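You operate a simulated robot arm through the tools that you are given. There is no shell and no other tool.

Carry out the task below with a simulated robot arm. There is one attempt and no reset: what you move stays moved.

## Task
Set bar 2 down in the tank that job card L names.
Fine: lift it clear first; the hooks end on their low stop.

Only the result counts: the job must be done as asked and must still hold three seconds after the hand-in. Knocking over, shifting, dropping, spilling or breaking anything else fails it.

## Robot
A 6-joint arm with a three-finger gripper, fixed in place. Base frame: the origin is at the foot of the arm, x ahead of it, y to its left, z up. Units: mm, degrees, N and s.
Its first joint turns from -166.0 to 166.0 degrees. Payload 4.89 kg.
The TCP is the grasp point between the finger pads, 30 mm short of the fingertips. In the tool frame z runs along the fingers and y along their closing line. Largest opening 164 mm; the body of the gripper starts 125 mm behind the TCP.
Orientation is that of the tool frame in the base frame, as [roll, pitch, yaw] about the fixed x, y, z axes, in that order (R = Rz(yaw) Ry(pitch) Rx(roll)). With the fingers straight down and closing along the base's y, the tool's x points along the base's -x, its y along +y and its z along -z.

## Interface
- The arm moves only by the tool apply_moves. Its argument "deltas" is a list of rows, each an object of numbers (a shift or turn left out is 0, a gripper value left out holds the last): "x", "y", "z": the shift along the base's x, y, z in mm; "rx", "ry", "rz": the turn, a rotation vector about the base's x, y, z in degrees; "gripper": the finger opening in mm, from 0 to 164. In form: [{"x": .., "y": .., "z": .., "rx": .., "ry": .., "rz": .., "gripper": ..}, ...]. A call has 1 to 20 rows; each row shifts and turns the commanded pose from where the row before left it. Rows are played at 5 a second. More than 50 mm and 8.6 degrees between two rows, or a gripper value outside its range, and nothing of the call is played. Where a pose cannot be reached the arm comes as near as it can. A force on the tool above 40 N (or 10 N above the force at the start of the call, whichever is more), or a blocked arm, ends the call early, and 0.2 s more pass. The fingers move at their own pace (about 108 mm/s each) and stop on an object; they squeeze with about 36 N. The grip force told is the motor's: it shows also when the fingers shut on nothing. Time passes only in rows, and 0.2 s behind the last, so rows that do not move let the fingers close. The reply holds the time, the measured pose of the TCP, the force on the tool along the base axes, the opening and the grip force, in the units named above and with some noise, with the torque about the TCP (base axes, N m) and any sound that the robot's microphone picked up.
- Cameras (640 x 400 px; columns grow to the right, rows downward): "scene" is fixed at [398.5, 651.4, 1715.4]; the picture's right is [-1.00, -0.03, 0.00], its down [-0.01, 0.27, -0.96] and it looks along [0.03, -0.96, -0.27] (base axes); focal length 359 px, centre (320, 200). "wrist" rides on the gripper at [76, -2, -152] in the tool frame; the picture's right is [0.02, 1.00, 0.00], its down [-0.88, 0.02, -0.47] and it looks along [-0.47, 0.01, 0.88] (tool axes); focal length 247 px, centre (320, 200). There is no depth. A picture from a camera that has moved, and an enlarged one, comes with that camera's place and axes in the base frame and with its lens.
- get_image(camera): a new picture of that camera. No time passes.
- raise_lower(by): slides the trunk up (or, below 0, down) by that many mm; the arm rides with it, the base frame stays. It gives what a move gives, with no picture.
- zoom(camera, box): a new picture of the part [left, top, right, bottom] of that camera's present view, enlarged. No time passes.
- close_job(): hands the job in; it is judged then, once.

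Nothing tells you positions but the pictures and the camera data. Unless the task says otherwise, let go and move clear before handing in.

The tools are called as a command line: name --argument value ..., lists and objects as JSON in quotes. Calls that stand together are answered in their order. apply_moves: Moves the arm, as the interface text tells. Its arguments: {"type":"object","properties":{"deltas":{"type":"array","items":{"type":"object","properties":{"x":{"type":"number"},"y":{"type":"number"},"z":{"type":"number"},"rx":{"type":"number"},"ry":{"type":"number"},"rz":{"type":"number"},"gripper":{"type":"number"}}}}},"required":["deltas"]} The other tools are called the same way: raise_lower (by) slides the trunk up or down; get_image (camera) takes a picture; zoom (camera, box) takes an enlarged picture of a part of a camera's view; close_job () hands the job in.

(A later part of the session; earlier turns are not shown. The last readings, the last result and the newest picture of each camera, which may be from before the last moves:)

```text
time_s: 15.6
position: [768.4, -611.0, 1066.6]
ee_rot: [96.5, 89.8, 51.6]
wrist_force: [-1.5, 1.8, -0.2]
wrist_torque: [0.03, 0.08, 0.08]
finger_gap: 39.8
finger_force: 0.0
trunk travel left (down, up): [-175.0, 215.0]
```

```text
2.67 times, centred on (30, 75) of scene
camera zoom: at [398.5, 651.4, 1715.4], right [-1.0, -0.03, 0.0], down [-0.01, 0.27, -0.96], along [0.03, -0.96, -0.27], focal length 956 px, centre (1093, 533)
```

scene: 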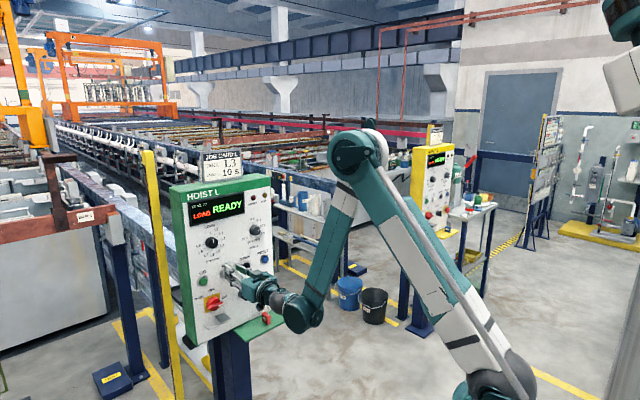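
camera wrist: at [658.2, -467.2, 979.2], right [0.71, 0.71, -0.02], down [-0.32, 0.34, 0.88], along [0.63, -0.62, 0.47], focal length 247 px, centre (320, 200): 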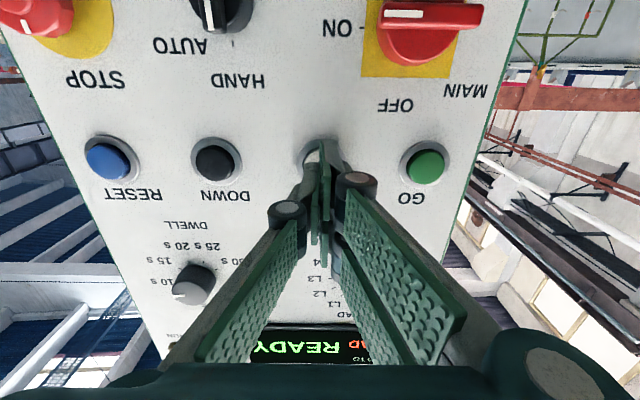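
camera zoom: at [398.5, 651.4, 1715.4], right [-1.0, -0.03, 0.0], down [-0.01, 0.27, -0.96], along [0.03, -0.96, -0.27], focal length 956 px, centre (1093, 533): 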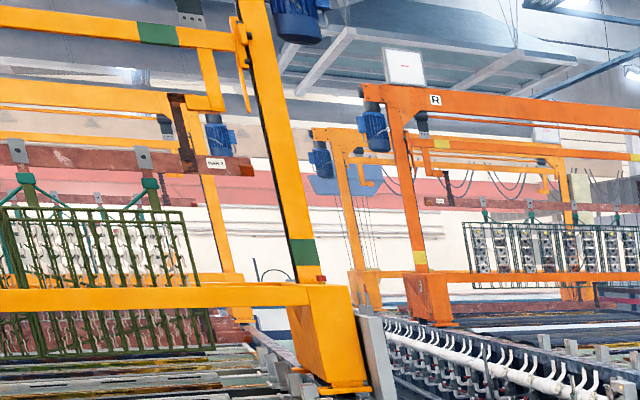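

Bar 2 is visibly higher and the display went back to READY while I'm still pressing, which suggests the high stop. I'll press slightly deeper to make sure nothing moves further.

apply_moves --deltas '[{"x": 1.4, "y": -1.4}, {}, {}, {}]'

zoom --camera "scene" --box '[175, 180, 285, 290]'

zoom --camera "scene" --box '[0, 0, 60, 150]'

get_image --camera "wrist"

```text
time_s: 16.6
position: [770.4, -612.7, 1066.8]
ee_rot: [95.2, 89.7, 50.1]
wrist_force: [-5.9, 6.7, -3.3]
wrist_torque: [0.11, 0.22, 0.25]
finger_gap: 39.8
finger_force: 0.1
trunk travel left (down, up): [-175.0, 215.0]
```

```text
3.64 times, centred on (230, 235) of scene
camera zoom: at [398.5, 651.4, 1715.4], right [-1.0, -0.03, 0.0], down [-0.01, 0.27, -0.96], along [0.03, -0.96, -0.27], focal length 1304 px, centre (647, 73)
```

zoom: 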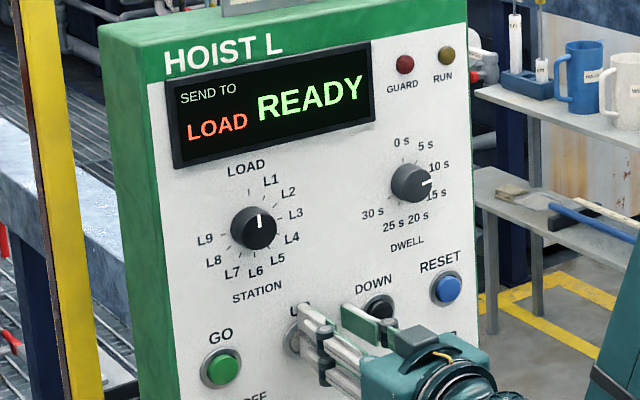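

```text
2.67 times, centred on (30, 75) of scene
camera zoom: at [398.5, 651.4, 1715.4], right [-1.0, -0.03, 0.0], down [-0.01, 0.27, -0.96], along [0.03, -0.96, -0.27], focal length 956 px, centre (1093, 533)
```

zoom: 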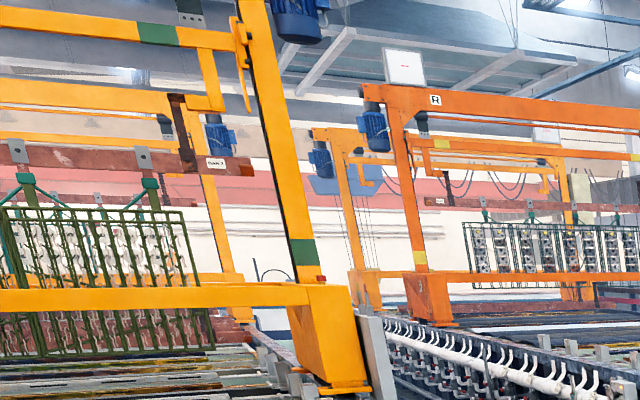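

```text
taken
camera wrist: at [660.3, -505.2, 991.7], right [0.71, 0.71, -0.02], down [-0.32, 0.34, 0.88], along [0.63, -0.62, 0.47], focal length 247 px, centre (320, 200)
```

wrist: 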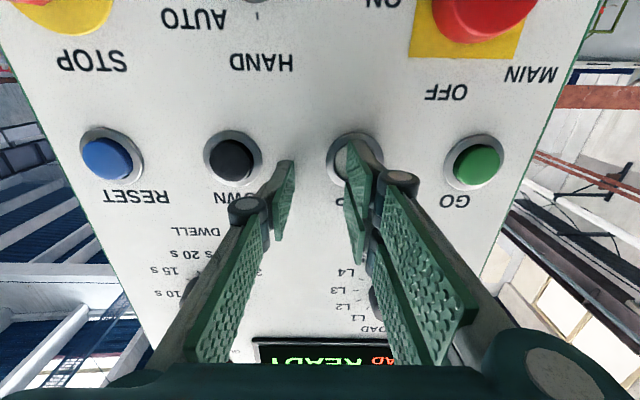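

Pressing harder (about 9 N) doesn't move it. I'll release and press UP once more to confirm it's at the top.

apply_moves --deltas '[{"x": -7, "y": 7}, {}, {"x": 4, "y": -4}, {"x": 2.5, "y": -2.5}, {}, {}]'

zoom --camera "scene" --box '[175, 180, 285, 290]'

zoom --camera "scene" --box '[0, 0, 60, 150]'

```text
time_s: 18.0
position: [768.1, -611.6, 1067.0]
ee_rot: [96.2, 89.7, 51.1]
wrist_force: [-3.6, 3.4, -0.7]
wrist_torque: [0.04, 0.08, 0.15]
finger_gap: 39.8
finger_force: 0.1
trunk travel left (down, up): [-175.0, 215.0]
heard: click
```

```text
3.64 times, centred on (230, 235) of scene
camera zoom: at [398.5, 651.4, 1715.4], right [-1.0, -0.03, 0.0], down [-0.01, 0.27, -0.96], along [0.03, -0.96, -0.27], focal length 1304 px, centre (647, 73)
```

zoom: 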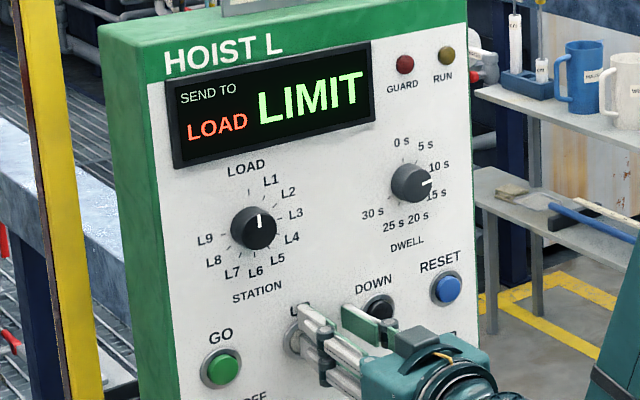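

```text
2.67 times, centred on (30, 75) of scene
camera zoom: at [398.5, 651.4, 1715.4], right [-1.0, -0.03, 0.0], down [-0.01, 0.27, -0.96], along [0.03, -0.96, -0.27], focal length 956 px, centre (1093, 533)
```

zoom: 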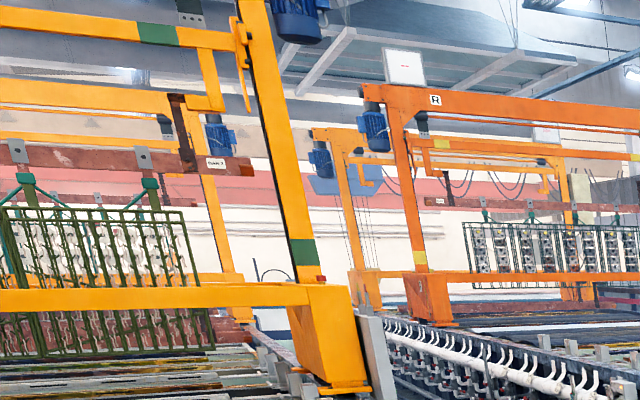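

LIMIT confirms the hooks are at the high stop. The selector positions are 30° apart, so LOAD to L3 is 90° clockwise. I'll back off, open the fingers to 90 mm and go in front of the STATION knob, near l=180, z≈1198.

apply_moves --deltas '[{"x": -17, "y": 17}, {"x": -16, "y": 16}, {"x": 12, "y": 12, "z": 33, "gripper": 90}, {"x": 12, "y": 12, "z": 33}, {"x": 12.5, "y": 12.5, "z": 33}, {"x": 13, "y": 13, "z": 32}, {}]'

get_image --camera "wrist"

zoom --camera "scene" --box '[175, 180, 285, 290]'

```text
time_s: 19.6
position: [783.7, -528.1, 1198.3]
ee_rot: [96.4, 89.7, 51.3]
wrist_force: [0.2, 0.6, 0.6]
wrist_torque: [0.02, 0.02, -0.01]
finger_gap: 90.0
finger_force: 0.0
trunk travel left (down, up): [-175.0, 215.0]
```

```text
taken
camera wrist: at [676.0, -420.4, 1122.5], right [0.71, 0.71, -0.02], down [-0.32, 0.34, 0.88], along [0.63, -0.62, 0.47], focal length 247 px, centre (320, 200)
```

wrist: 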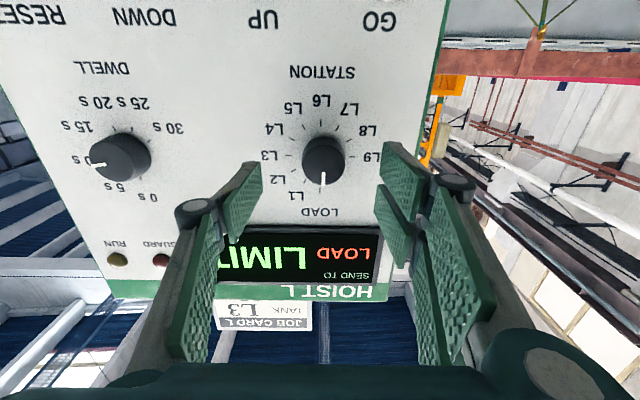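

```text
3.64 times, centred on (230, 235) of scene
camera zoom: at [398.5, 651.4, 1715.4], right [-1.0, -0.03, 0.0], down [-0.01, 0.27, -0.96], along [0.03, -0.96, -0.27], focal length 1304 px, centre (647, 73)
```

zoom: 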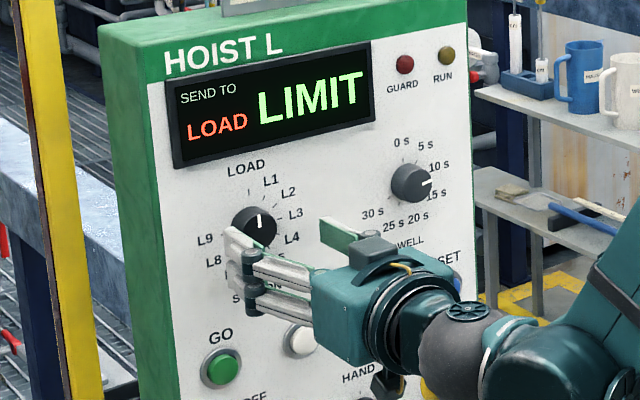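

The fingers straddle the STATION knob. I'll enlarge the dial to find its centre exactly before closing in.

zoom --camera "wrist" --box '[250, 80, 400, 240]'

```text
2.50 times, centred on (325, 160) of wrist
camera zoom: at [676.0, -420.4, 1122.5], right [0.71, 0.71, -0.02], down [-0.32, 0.34, 0.88], along [0.63, -0.62, 0.47], focal length 617 px, centre (308, 300)
```

zoom: 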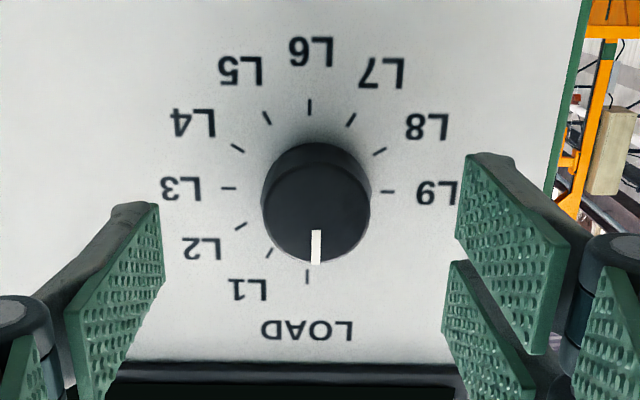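

The knob centre is at l≈183, z≈1200, diameter ≈38 mm, its front face about 26 mm out from the panel. I'll centre on it and advance until the tips are about 10 mm off the panel, fingers astride the knob.

apply_moves --deltas '[{"x": 1.7, "y": 1.7, "z": 2, "gripper": 70}, {"x": 12, "y": -12}, {"x": 10, "y": -10}, {"x": 6, "y": -6}, {"x": 5, "y": -5}, {}]'

zoom --camera "wrist" --box '[240, 60, 410, 240]'

zoom --camera "scene" --box '[175, 180, 285, 290]'

```text
time_s: 21.0
position: [820.4, -561.4, 1199.8]
ee_rot: [98.3, 89.8, 53.3]
wrist_force: [0.8, 0.3, 0.1]
wrist_torque: [-0.01, 0.0, -0.02]
finger_gap: 70.1
finger_force: 0.1
trunk travel left (down, up): [-175.0, 215.0]
```

```text
2.22 times, centred on (325, 150) of wrist
camera zoom: at [711.4, -453.4, 1124.2], right [0.71, 0.71, -0.02], down [-0.32, 0.34, 0.88], along [0.63, -0.62, 0.47], focal length 549 px, centre (309, 311)
```

zoom: 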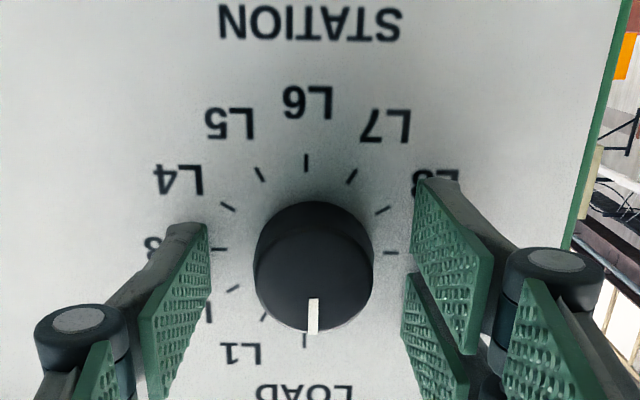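

```text
3.64 times, centred on (230, 235) of scene
camera zoom: at [398.5, 651.4, 1715.4], right [-1.0, -0.03, 0.0], down [-0.01, 0.27, -0.96], along [0.03, -0.96, -0.27], focal length 1304 px, centre (647, 73)
```

zoom: 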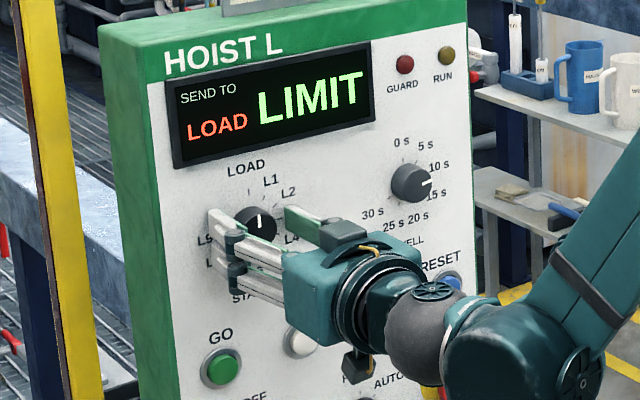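

The fingers are well placed around the knob. I'll close on it, turn 30° clockwise and check that the display follows.

apply_moves --deltas '[{"gripper": 20}, {}, {}, {"rx": 5.3, "ry": -5.3}, {"rx": 5.3, "ry": -5.3}, {"rx": 5.3, "ry": -5.3}, {"rx": 5.3, "ry": -5.3}, {}]'

zoom --camera "wrist" --box '[240, 60, 410, 240]'

zoom --camera "scene" --box '[175, 180, 285, 290]'

```text
time_s: 22.8
position: [820.6, -560.0, 1200.1]
ee_rot: [90.2, 59.8, 45.2]
wrist_force: [17.6, 15.2, 1.4]
wrist_torque: [0.06, 0.11, 0.78]
finger_gap: 40.1
finger_force: 45.2
trunk travel left (down, up): [-175.0, 215.0]
```

```text
2.22 times, centred on (325, 150) of wrist
camera zoom: at [739.3, -425.3, 1133.8], right [0.62, 0.62, 0.48], down [-0.64, 0.03, 0.77], along [0.46, -0.78, 0.41], focal length 549 px, centre (309, 311)
```

zoom: 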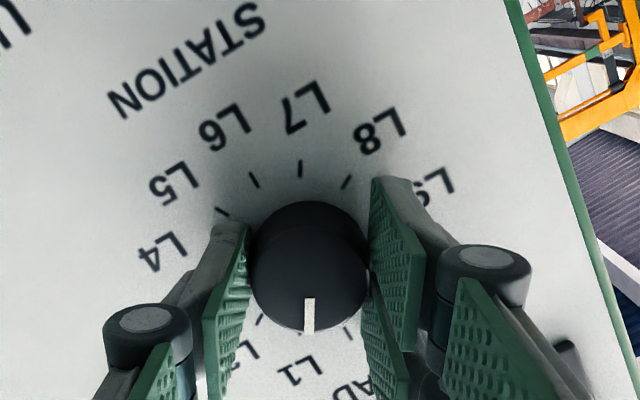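

```text
3.64 times, centred on (230, 235) of scene
camera zoom: at [398.5, 651.4, 1715.4], right [-1.0, -0.03, 0.0], down [-0.01, 0.27, -0.96], along [0.03, -0.96, -0.27], focal length 1304 px, centre (647, 73)
```

zoom: 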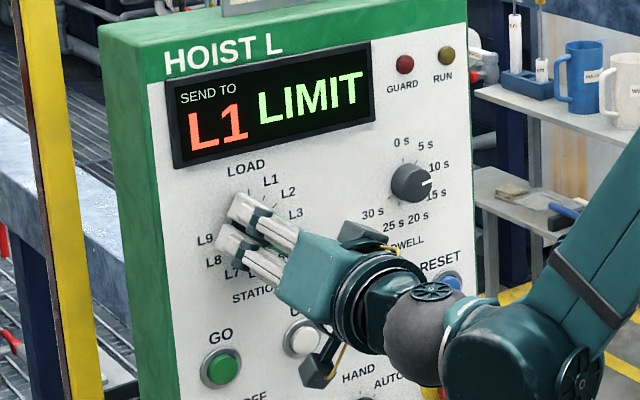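

The display follows and shows L1. There's a 23 N sideways load, so I'll ease the tool 1.4 mm to the left and then turn another 30°.

apply_moves --deltas '[{"x": 1, "y": 1}, {"rx": 5.3, "ry": -5.3}, {"rx": 5.3, "ry": -5.3}, {"rx": 5.3, "ry": -5.3}, {"rx": 5.3, "ry": -5.3}, {}]'

zoom --camera "wrist" --box '[240, 60, 410, 240]'

zoom --camera "scene" --box '[175, 180, 285, 290]'

```text
time_s: 24.2
position: [822.2, -558.2, 1198.8]
ee_rot: [90.0, 29.6, 45.0]
wrist_force: [9.9, 10.2, 2.4]
wrist_torque: [-0.06, -0.08, 0.34]
finger_gap: 40.2
finger_force: 44.5
trunk travel left (down, up): [-175.0, 215.0]
```

```text
2.22 times, centred on (325, 150) of wrist
camera zoom: at [759.7, -404.9, 1161.3], right [0.36, 0.36, 0.86], down [-0.87, -0.2, 0.45], along [0.34, -0.91, 0.24], focal length 549 px, centre (309, 311)
```

zoom: 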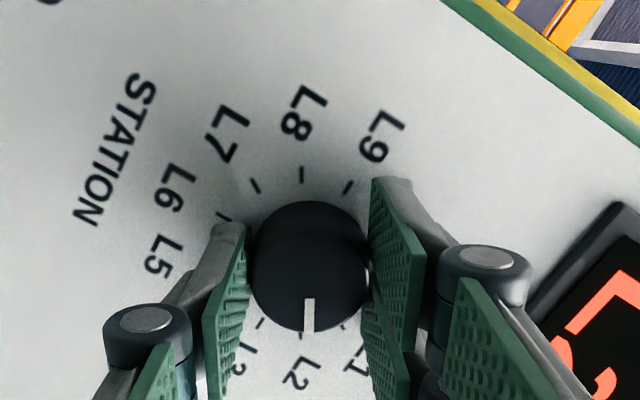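

```text
3.64 times, centred on (230, 235) of scene
camera zoom: at [398.5, 651.4, 1715.4], right [-1.0, -0.03, 0.0], down [-0.01, 0.27, -0.96], along [0.03, -0.96, -0.27], focal length 1304 px, centre (647, 73)
```

zoom: 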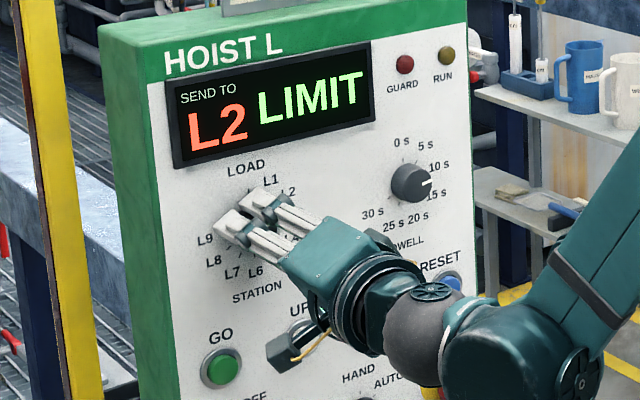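

L2 now shows and the side load is lower. I'll turn the last 30° to L3.

apply_moves --deltas '[{"x": 0.6, "y": 0.6}, {"rx": 5.3, "ry": -5.3}, {"rx": 5.3, "ry": -5.3}, {"rx": 5.3, "ry": -5.3}, {"rx": 5.3, "ry": -5.3}, {}]'

zoom --camera "wrist" --box '[240, 60, 410, 240]'

zoom --camera "scene" --box '[175, 180, 285, 290]'

```text
time_s: 25.6
position: [821.2, -559.6, 1200.7]
ee_rot: [91.8, 0.2, 45.5]
wrist_force: [16.5, 17.9, 23.6]
wrist_torque: [-0.34, -0.38, 0.87]
finger_gap: 40.1
finger_force: 45.5
trunk travel left (down, up): [-175.0, 215.0]
```

```text
2.22 times, centred on (325, 150) of wrist
camera zoom: at [765.6, -397.4, 1204.0], right [0.04, 0.0, 1.0], down [-0.95, -0.3, 0.04], along [0.3, -0.95, -0.01], focal length 549 px, centre (309, 311)
```

zoom: 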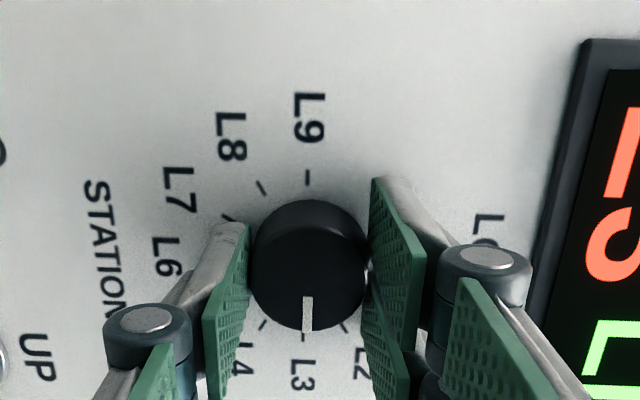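

```text
3.64 times, centred on (230, 235) of scene
camera zoom: at [398.5, 651.4, 1715.4], right [-1.0, -0.03, 0.0], down [-0.01, 0.27, -0.96], along [0.03, -0.96, -0.27], focal length 1304 px, centre (647, 73)
```

zoom: 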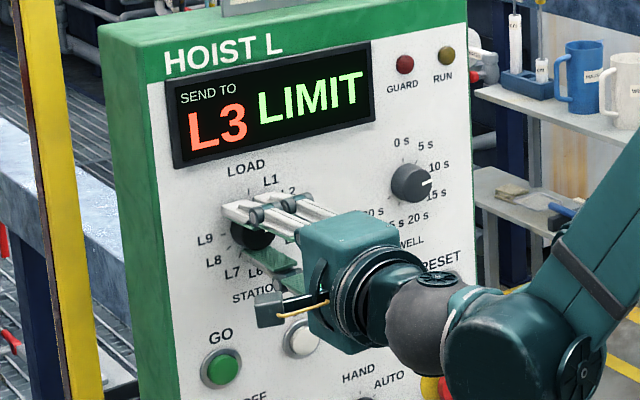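

The display reads L3. I'll open the fingers, back straight out, then turn the tool back upright well clear of the panel.

apply_moves --deltas '[{"gripper": 70}, {}, {"x": -10, "y": 10}, {"x": -14, "y": 14}, {"x": -14, "y": 14}, {}]'

zoom --camera "scene" --box '[175, 180, 285, 290]'

get_image --camera "wrist"

```text
time_s: 27.0
position: [782.3, -524.5, 1201.2]
ee_rot: [91.9, 0.3, 45.4]
wrist_force: [0.2, 0.2, 0.4]
wrist_torque: [0.01, -0.01, 0.01]
finger_gap: 70.0
finger_force: 0.0
out of reach, approached as far as the arm can: row 5
trunk travel left (down, up): [-175.0, 215.0]
```

```text
3.64 times, centred on (230, 235) of scene
camera zoom: at [398.5, 651.4, 1715.4], right [-1.0, -0.03, 0.0], down [-0.01, 0.27, -0.96], along [0.03, -0.96, -0.27], focal length 1304 px, centre (647, 73)
```

zoom: 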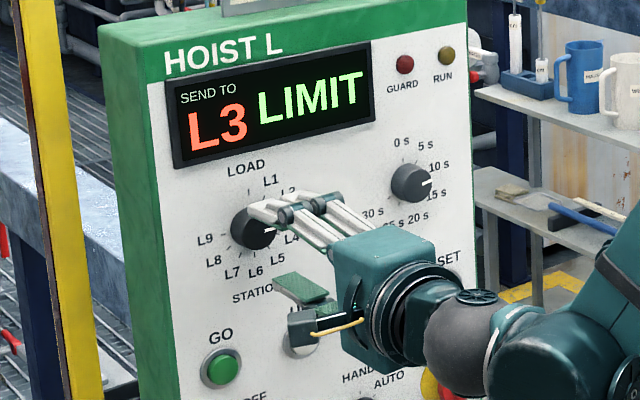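

```text
taken
camera wrist: at [726.4, -363.1, 1204.0], right [0.04, 0.0, 1.0], down [-0.95, -0.3, 0.04], along [0.3, -0.96, -0.02], focal length 247 px, centre (320, 200)
```

wrist: 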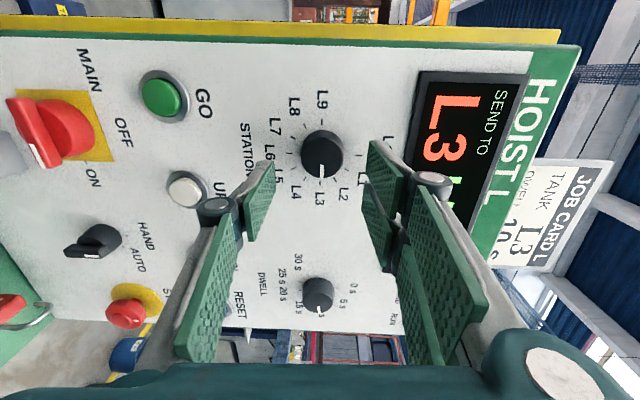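

STATION is at L3. I'll turn the tool back upright, set the fingers to 40 mm and go in front of GO (l≈225, z≈1054), again using the one finger's lower tine.

apply_moves --deltas '[{"rx": -5.3, "ry": 5.3, "gripper": 40}, {"rx": -5.3, "ry": 5.3}, {"rx": -5.3, "ry": 5.3}, {"rx": -5.3, "ry": 5.3}, {"rx": -5.3, "ry": 5.3}, {"rx": -5.3, "ry": 5.3}, {"rx": -5.3, "ry": 5.3}, {"rx": -5.3, "ry": 5.3}, {"rx": -5.3, "ry": 5.3}, {"rx": -5.3, "ry": 5.3}, {"rx": -5.3, "ry": 5.3}, {"rx": -5.3, "ry": 5.3}, {}]'

apply_moves --deltas '[{"x": 3.2, "y": 3.2, "z": -34}, {"x": 3.2, "y": 3.2, "z": -34}, {"x": 3.2, "y": 3.2, "z": -34}, {"x": 3.3, "y": 3.3, "z": -33}, {}]'

get_image --camera "wrist"

zoom --camera "wrist" --box '[240, 60, 440, 240]'

zoom --camera "scene" --box '[175, 180, 285, 290]'

```text
time_s: 29.8
position: [781.8, -524.3, 1198.9]
ee_rot: [100.6, 89.8, 55.6]
wrist_force: [0.3, -0.1, 0.3]
wrist_torque: [0.02, 0.02, -0.01]
finger_gap: 40.0
finger_force: 0.1
trunk travel left (down, up): [-175.0, 215.0]
```

```text
time_s: 31.0
position: [795.2, -509.1, 1063.9]
ee_rot: [99.1, 89.6, 54.2]
wrist_force: [0.3, -0.7, -0.3]
wrist_torque: [-0.02, 0.02, 0.02]
finger_gap: 40.1
finger_force: 0.1
trunk travel left (down, up): [-175.0, 215.0]
```

```text
taken
camera wrist: at [686.7, -403.0, 988.4], right [0.71, 0.71, -0.02], down [-0.32, 0.34, 0.88], along [0.63, -0.62, 0.47], focal length 247 px, centre (320, 200)
```

wrist: 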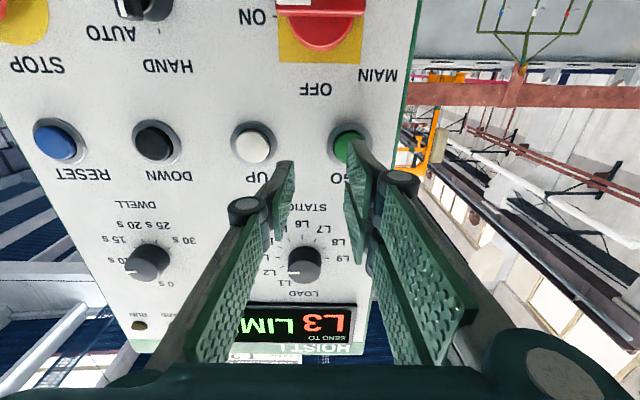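

```text
2.22 times, centred on (340, 150) of wrist
camera zoom: at [686.7, -403.0, 988.4], right [0.71, 0.71, -0.02], down [-0.32, 0.34, 0.88], along [0.63, -0.62, 0.47], focal length 549 px, centre (276, 311)
```

zoom: 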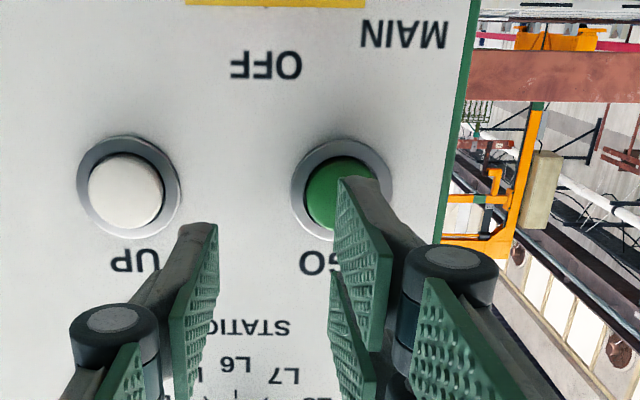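

```text
3.64 times, centred on (230, 235) of scene
camera zoom: at [398.5, 651.4, 1715.4], right [-1.0, -0.03, 0.0], down [-0.01, 0.27, -0.96], along [0.03, -0.96, -0.27], focal length 1304 px, centre (647, 73)
```

zoom: 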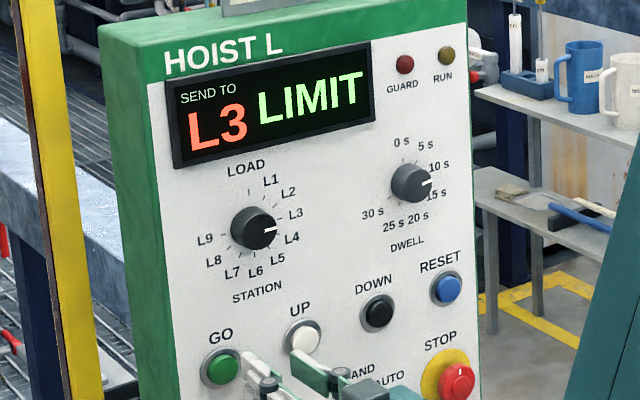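

GO is at about (l 229, z 1054), lined up with the finger. I'll approach and press.

apply_moves --deltas '[{"x": 1.2, "y": 1.2, "z": 3}, {"x": 17, "y": -17}, {"x": 14, "y": -14}, {"x": 3, "y": -3}, {"x": 1.8, "y": -1.8}, {"x": 1.6, "y": -1.6}]'

zoom --camera "scene" --box '[175, 180, 285, 290]'

zoom --camera "wrist" --box '[240, 60, 440, 240]'

```text
time_s: 32.4
position: [833.7, -546.3, 1067.6]
ee_rot: [95.3, 89.7, 50.3]
wrist_force: [-2.5, 3.9, 0.5]
wrist_torque: [0.05, 0.04, 0.13]
finger_gap: 40.2
finger_force: 0.3
trunk travel left (down, up): [-175.0, 215.0]
heard: click
```

```text
3.64 times, centred on (230, 235) of scene
camera zoom: at [398.5, 651.4, 1715.4], right [-1.0, -0.03, 0.0], down [-0.01, 0.27, -0.96], along [0.03, -0.96, -0.27], focal length 1304 px, centre (647, 73)
```

zoom: 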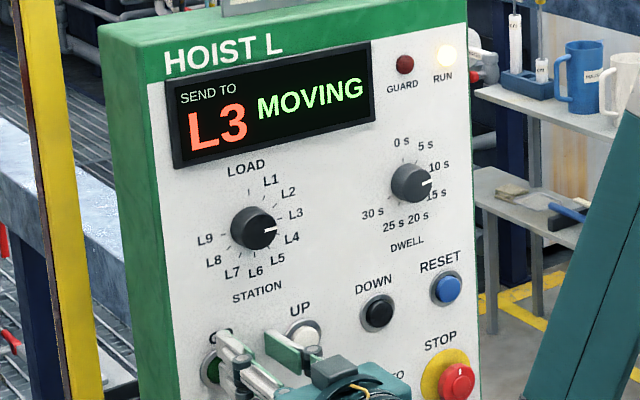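

```text
2.22 times, centred on (340, 150) of wrist
camera zoom: at [724.5, -440.0, 992.3], right [0.71, 0.71, -0.02], down [-0.32, 0.34, 0.88], along [0.63, -0.62, 0.47], focal length 549 px, centre (276, 311)
```

zoom: 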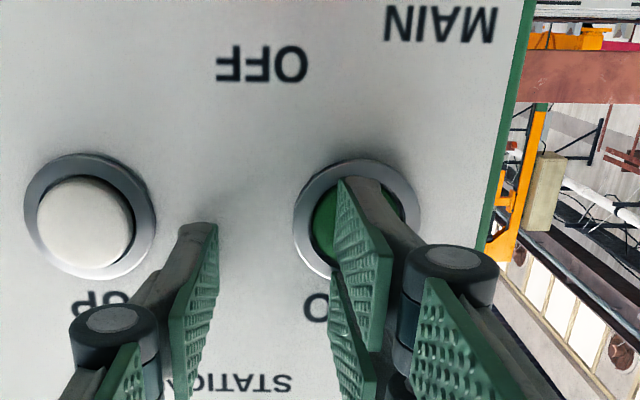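

The hoist is MOVING toward L3. I'll keep GO pressed and watch the travel.

apply_moves --deltas '[{}, {}, {}, {}, {}, {}, {}, {}, {}, {}]'

get_image --camera "scene"

zoom --camera "scene" --box '[175, 180, 285, 290]'

zoom --camera "scene" --box '[0, 0, 120, 150]'

```text
time_s: 34.6
position: [834.5, -547.4, 1067.8]
ee_rot: [95.4, 89.7, 50.4]
wrist_force: [-3.1, 4.3, 0.4]
wrist_torque: [0.05, 0.03, 0.17]
finger_gap: 40.6
finger_force: 0.5
trunk travel left (down, up): [-175.0, 215.0]
```

```text
taken
```

scene: 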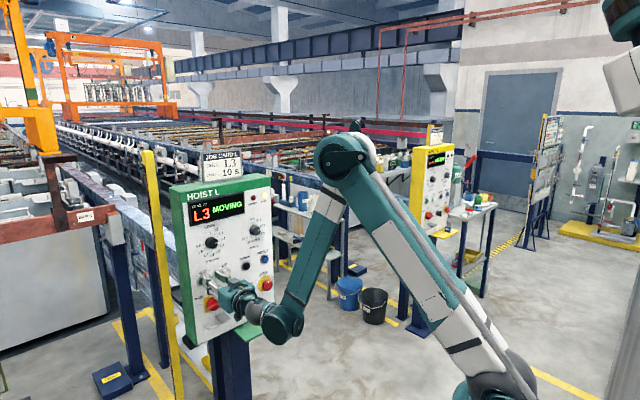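

```text
3.64 times, centred on (230, 235) of scene
camera zoom: at [398.5, 651.4, 1715.4], right [-1.0, -0.03, 0.0], down [-0.01, 0.27, -0.96], along [0.03, -0.96, -0.27], focal length 1304 px, centre (647, 73)
```

zoom: 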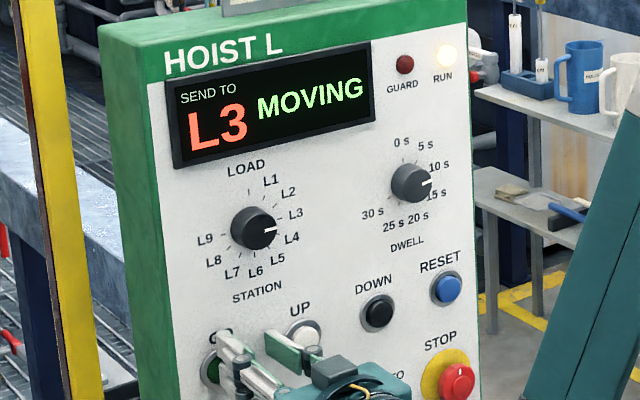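

```text
2.67 times, centred on (60, 75) of scene
camera zoom: at [398.5, 651.4, 1715.4], right [-1.0, -0.03, 0.0], down [-0.01, 0.27, -0.96], along [0.03, -0.96, -0.27], focal length 956 px, centre (1013, 533)
```

zoom: 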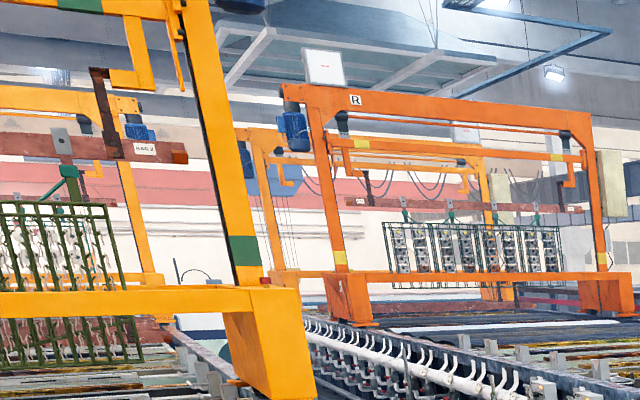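

It's still MOVING, and the gantry is shifting along the line. I'll keep holding.

apply_moves --deltas '[{}, {}, {}, {}, {}, {}, {}, {}, {}, {}, {}, {}, {}, {}, {}]'

get_image --camera "scene"

zoom --camera "scene" --box '[175, 180, 285, 290]'

```text
time_s: 37.8
position: [833.8, -547.6, 1067.0]
ee_rot: [95.6, 89.7, 50.4]
wrist_force: [-3.3, 3.1, 0.8]
wrist_torque: [0.06, 0.03, 0.09]
finger_gap: 40.1
finger_force: 0.0
trunk travel left (down, up): [-175.0, 215.0]
```

```text
taken
```

scene: 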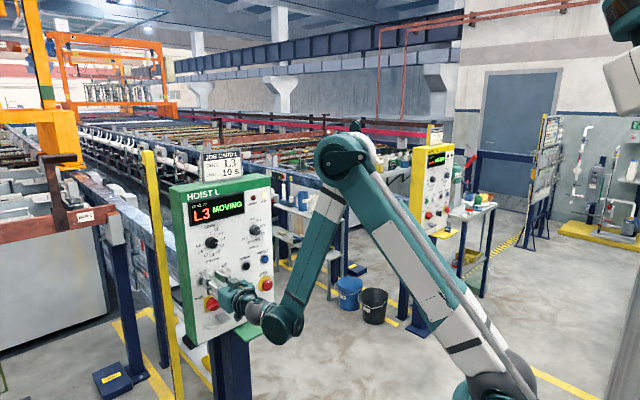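

```text
3.64 times, centred on (230, 235) of scene
camera zoom: at [398.5, 651.4, 1715.4], right [-1.0, -0.03, 0.0], down [-0.01, 0.27, -0.96], along [0.03, -0.96, -0.27], focal length 1304 px, centre (647, 73)
```

zoom: 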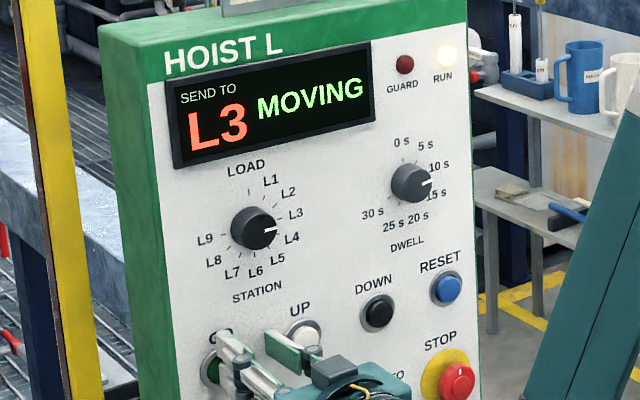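

The gantry is coming nearer along the line and is still MOVING, so I'll wait on.

apply_moves --deltas '[{}, {}, {}, {}, {}, {}, {}, {}, {}, {}, {}, {}, {}, {}, {}]'

get_image --camera "scene"

zoom --camera "scene" --box '[175, 180, 285, 290]'

```text
time_s: 41.0
position: [833.0, -547.1, 1068.5]
ee_rot: [95.4, 89.8, 50.5]
wrist_force: [-2.3, 3.7, -0.9]
wrist_torque: [0.07, 0.05, 0.15]
finger_gap: 40.1
finger_force: 0.0
trunk travel left (down, up): [-175.0, 215.0]
```

```text
taken
```

scene: 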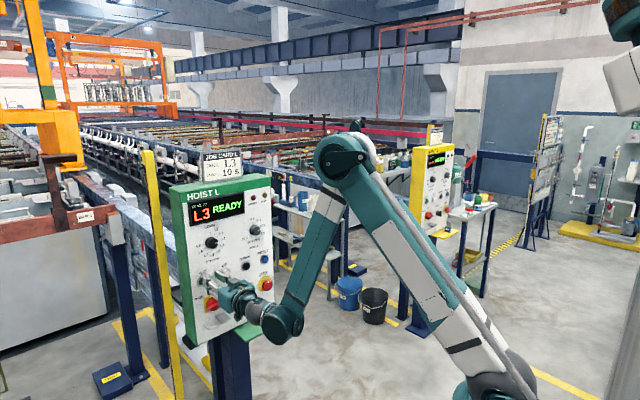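

```text
3.64 times, centred on (230, 235) of scene
camera zoom: at [398.5, 651.4, 1715.4], right [-1.0, -0.03, 0.0], down [-0.01, 0.27, -0.96], along [0.03, -0.96, -0.27], focal length 1304 px, centre (647, 73)
```

zoom: 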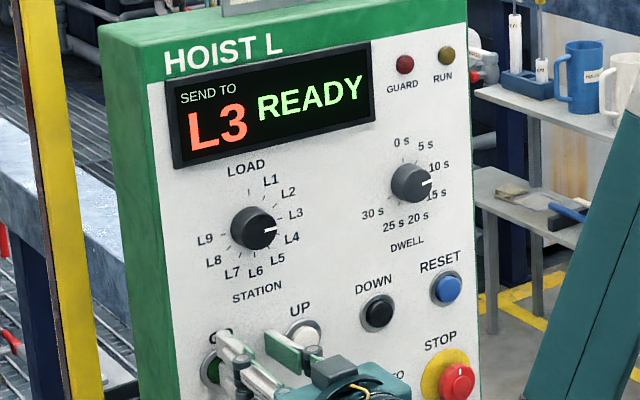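

READY again, so the hoist has stopped. I'll check its place over the tanks before lowering.

zoom --camera "scene" --box '[0, 20, 100, 120]'

zoom --camera "scene" --box '[0, 110, 100, 210]'

get_image --camera "wrist"

```text
4.00 times, centred on (50, 70) of scene
camera zoom: at [398.5, 651.4, 1715.4], right [-1.0, -0.03, 0.0], down [-0.01, 0.27, -0.96], along [0.03, -0.96, -0.27], focal length 1434 px, centre (1400, 720)
```

zoom: 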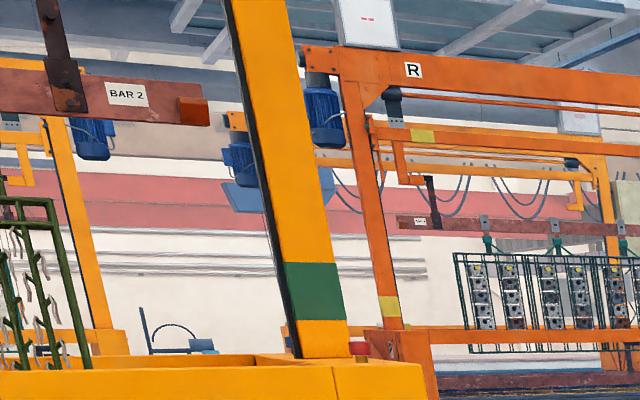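

```text
4.00 times, centred on (50, 160) of scene
camera zoom: at [398.5, 651.4, 1715.4], right [-1.0, -0.03, 0.0], down [-0.01, 0.27, -0.96], along [0.03, -0.96, -0.27], focal length 1434 px, centre (1400, 360)
```

zoom: 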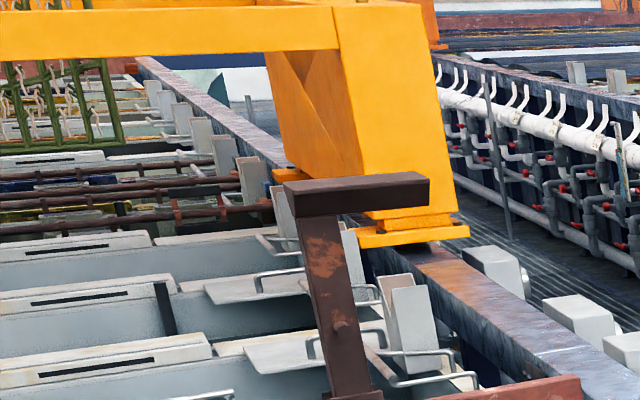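

```text
taken
camera wrist: at [724.4, -440.1, 992.3], right [0.71, 0.71, -0.02], down [-0.32, 0.34, 0.88], along [0.63, -0.62, 0.47], focal length 247 px, centre (320, 200)
```

wrist: 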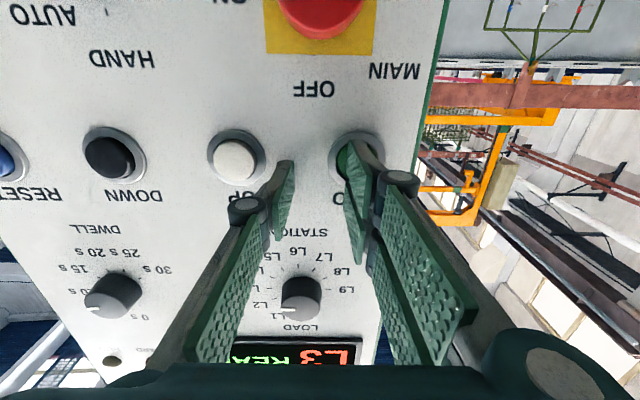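

Bar 2 hangs high over the third tank position. I'll release GO, back off, and go to DOWN (l≈44, z≈1054) with the same finger.

apply_moves --deltas '[{"x": -12.7, "y": 12.7}, {"x": -12.7, "y": 12.7}, {"x": -32.2, "y": -32.2}, {"x": -32.2, "y": -32.2}, {"x": -32.2, "y": -32.2}, {"x": -32.1, "y": -32.1}, {}]'

zoom --camera "wrist" --box '[240, 60, 440, 240]'

zoom --camera "scene" --box '[175, 180, 285, 290]'

```text
time_s: 42.6
position: [679.4, -650.7, 1067.8]
ee_rot: [88.5, 89.8, 43.5]
wrist_force: [1.0, -0.2, 0.1]
wrist_torque: [0.01, -0.01, -0.05]
finger_gap: 40.0
finger_force: 0.1
trunk travel left (down, up): [-175.0, 215.0]
```

```text
2.22 times, centred on (340, 150) of wrist
camera zoom: at [570.4, -543.6, 992.4], right [0.71, 0.71, -0.02], down [-0.32, 0.35, 0.88], along [0.63, -0.62, 0.47], focal length 549 px, centre (276, 311)
```

zoom: 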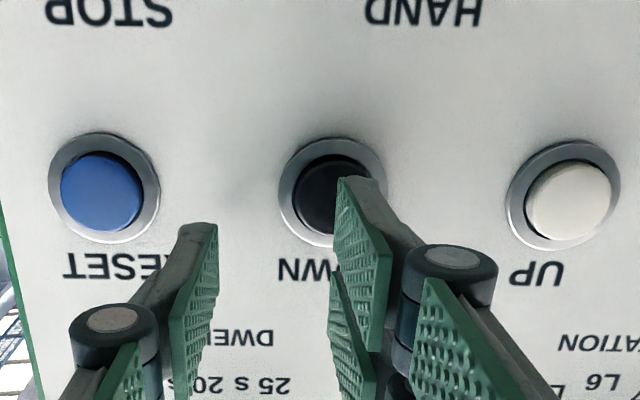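

```text
3.64 times, centred on (230, 235) of scene
camera zoom: at [398.5, 651.4, 1715.4], right [-1.0, -0.03, 0.0], down [-0.01, 0.27, -0.96], along [0.03, -0.96, -0.27], focal length 1304 px, centre (647, 73)
```

zoom: 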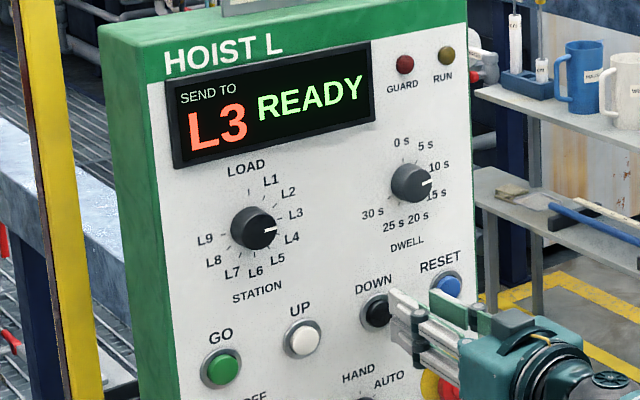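

The finger's lower tine is centred on DOWN. I'll press and hold it.

apply_moves --deltas '[{"x": 12, "y": -12}, {"x": 9, "y": -9}, {"x": 2, "y": -2}, {"x": 1.5, "y": -1.5}, {}]'

zoom --camera "scene" --box '[175, 180, 285, 290]'

zoom --camera "scene" --box '[0, 20, 100, 120]'

```text
time_s: 43.8
position: [703.7, -675.0, 1067.7]
ee_rot: [86.6, 89.7, 41.6]
wrist_force: [-1.3, 2.3, 0.7]
wrist_torque: [0.03, 0.03, 0.08]
finger_gap: 40.5
finger_force: 0.8
trunk travel left (down, up): [-175.0, 215.0]
heard: click
```

```text
3.64 times, centred on (230, 235) of scene
camera zoom: at [398.5, 651.4, 1715.4], right [-1.0, -0.03, 0.0], down [-0.01, 0.27, -0.96], along [0.03, -0.96, -0.27], focal length 1304 px, centre (647, 73)
```

zoom: 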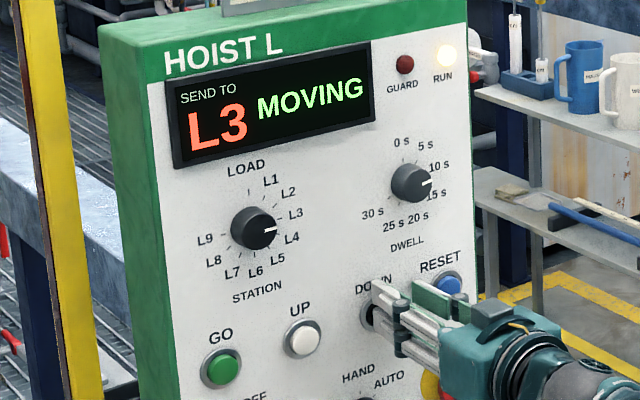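

```text
4.00 times, centred on (50, 70) of scene
camera zoom: at [398.5, 651.4, 1715.4], right [-1.0, -0.03, 0.0], down [-0.01, 0.27, -0.96], along [0.03, -0.96, -0.27], focal length 1434 px, centre (1400, 720)
```

zoom: 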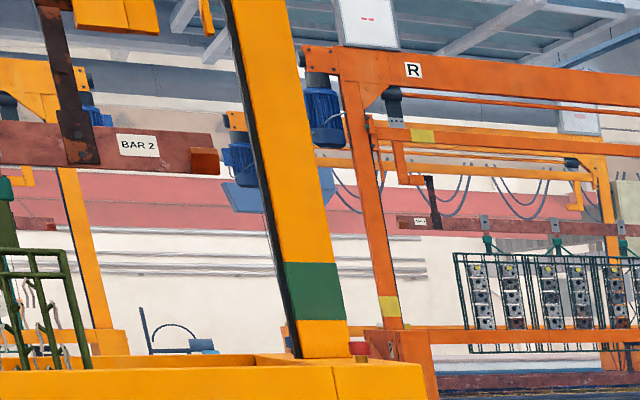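

Bar 2 is going down. I'll hold DOWN for another 3 s.

apply_moves --deltas '[{}, {}, {}, {}, {}, {}, {}, {}, {}, {}, {}, {}, {}, {}, {}]'

zoom --camera "scene" --box '[175, 180, 285, 290]'

zoom --camera "scene" --box '[0, 60, 120, 180]'

```text
time_s: 47.0
position: [703.9, -674.9, 1066.8]
ee_rot: [87.0, 89.6, 42.0]
wrist_force: [-2.2, 2.9, 0.3]
wrist_torque: [0.04, 0.04, 0.09]
finger_gap: 40.2
finger_force: 0.3
trunk travel left (down, up): [-175.0, 215.0]
```

```text
3.64 times, centred on (230, 235) of scene
camera zoom: at [398.5, 651.4, 1715.4], right [-1.0, -0.03, 0.0], down [-0.01, 0.27, -0.96], along [0.03, -0.96, -0.27], focal length 1304 px, centre (647, 73)
```

zoom: 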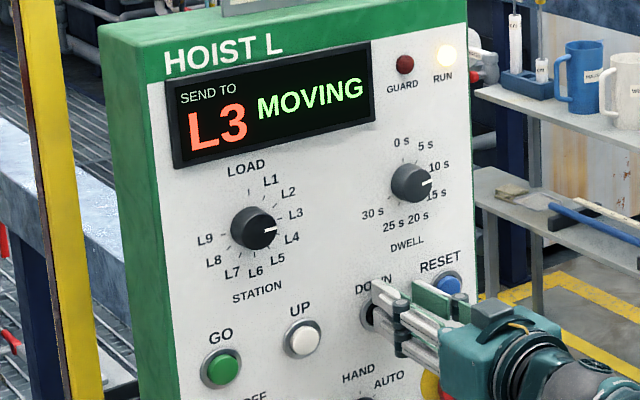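

```text
3.33 times, centred on (60, 120) of scene
camera zoom: at [398.5, 651.4, 1715.4], right [-1.0, -0.03, 0.0], down [-0.01, 0.27, -0.96], along [0.03, -0.96, -0.27], focal length 1195 px, centre (1187, 467)
```

zoom: 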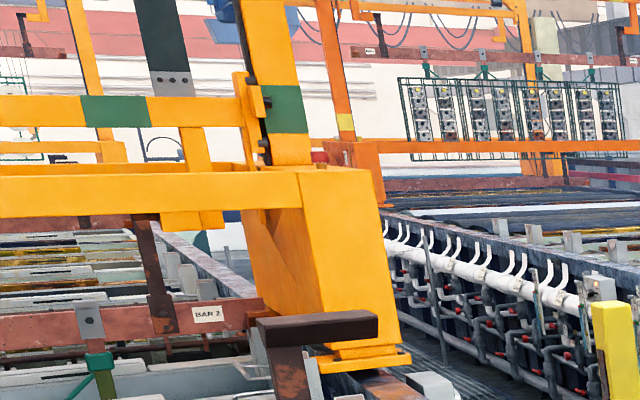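

Bar 2 is now close to its saddles and still MOVING down. I'll keep holding until the low stop.

apply_moves --deltas '[{}, {}, {}, {}, {}, {}, {}, {}, {}, {}, {}, {}]'

zoom --camera "scene" --box '[175, 180, 285, 290]'

zoom --camera "scene" --box '[0, 60, 120, 180]'

```text
time_s: 49.6
position: [704.3, -675.2, 1068.2]
ee_rot: [87.2, 89.8, 42.2]
wrist_force: [-2.0, 2.1, -0.5]
wrist_torque: [0.08, 0.05, 0.07]
finger_gap: 40.3
finger_force: 0.3
trunk travel left (down, up): [-175.0, 215.0]
```

```text
3.64 times, centred on (230, 235) of scene
camera zoom: at [398.5, 651.4, 1715.4], right [-1.0, -0.03, 0.0], down [-0.01, 0.27, -0.96], along [0.03, -0.96, -0.27], focal length 1304 px, centre (647, 73)
```

zoom: 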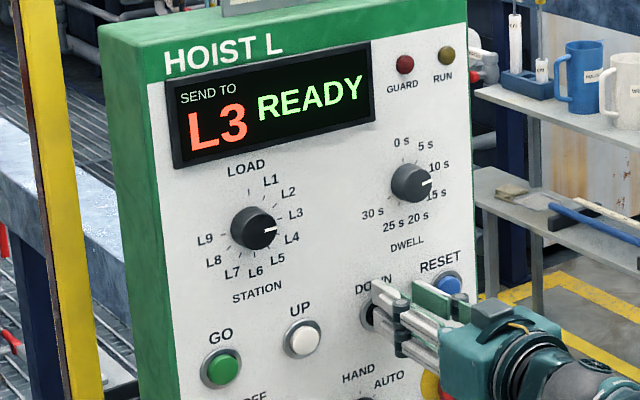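

```text
3.33 times, centred on (60, 120) of scene
camera zoom: at [398.5, 651.4, 1715.4], right [-1.0, -0.03, 0.0], down [-0.01, 0.27, -0.96], along [0.03, -0.96, -0.27], focal length 1195 px, centre (1187, 467)
```

zoom: 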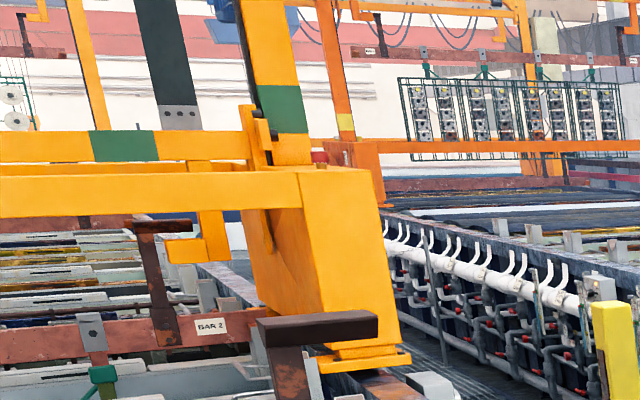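

Bar 2 sits in the saddles and the hooks have dropped free below its horns. I'll release and press DOWN once more to confirm the low stop shows LIMIT.

apply_moves --deltas '[{"x": -5.6, "y": 5.6}, {}, {"x": 4, "y": -4}, {"x": 1.8, "y": -1.8}, {}, {}]'

zoom --camera "scene" --box '[175, 180, 285, 290]'

zoom --camera "scene" --box '[0, 60, 120, 180]'

```text
time_s: 51.0
position: [704.4, -675.6, 1067.5]
ee_rot: [88.1, 89.7, 43.0]
wrist_force: [-1.7, 1.7, -0.4]
wrist_torque: [0.01, 0.07, 0.09]
finger_gap: 40.1
finger_force: 0.0
trunk travel left (down, up): [-175.0, 215.0]
heard: click
```

```text
3.64 times, centred on (230, 235) of scene
camera zoom: at [398.5, 651.4, 1715.4], right [-1.0, -0.03, 0.0], down [-0.01, 0.27, -0.96], along [0.03, -0.96, -0.27], focal length 1304 px, centre (647, 73)
```

zoom: 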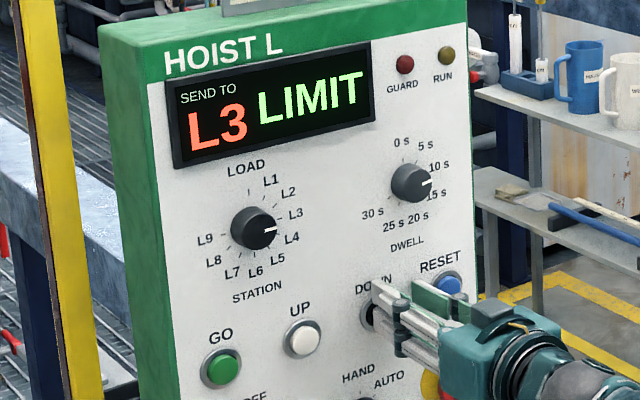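

```text
3.33 times, centred on (60, 120) of scene
camera zoom: at [398.5, 651.4, 1715.4], right [-1.0, -0.03, 0.0], down [-0.01, 0.27, -0.96], along [0.03, -0.96, -0.27], focal length 1195 px, centre (1187, 467)
```

zoom: 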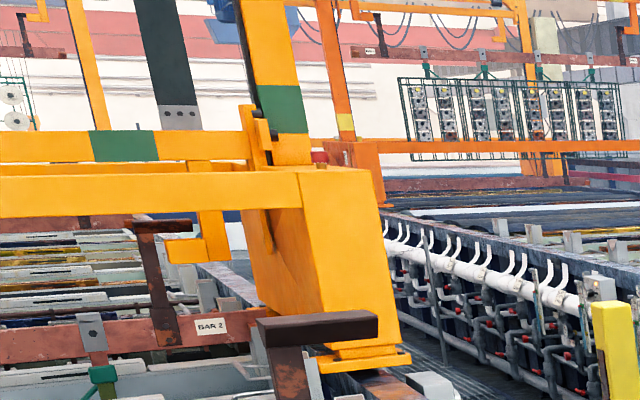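

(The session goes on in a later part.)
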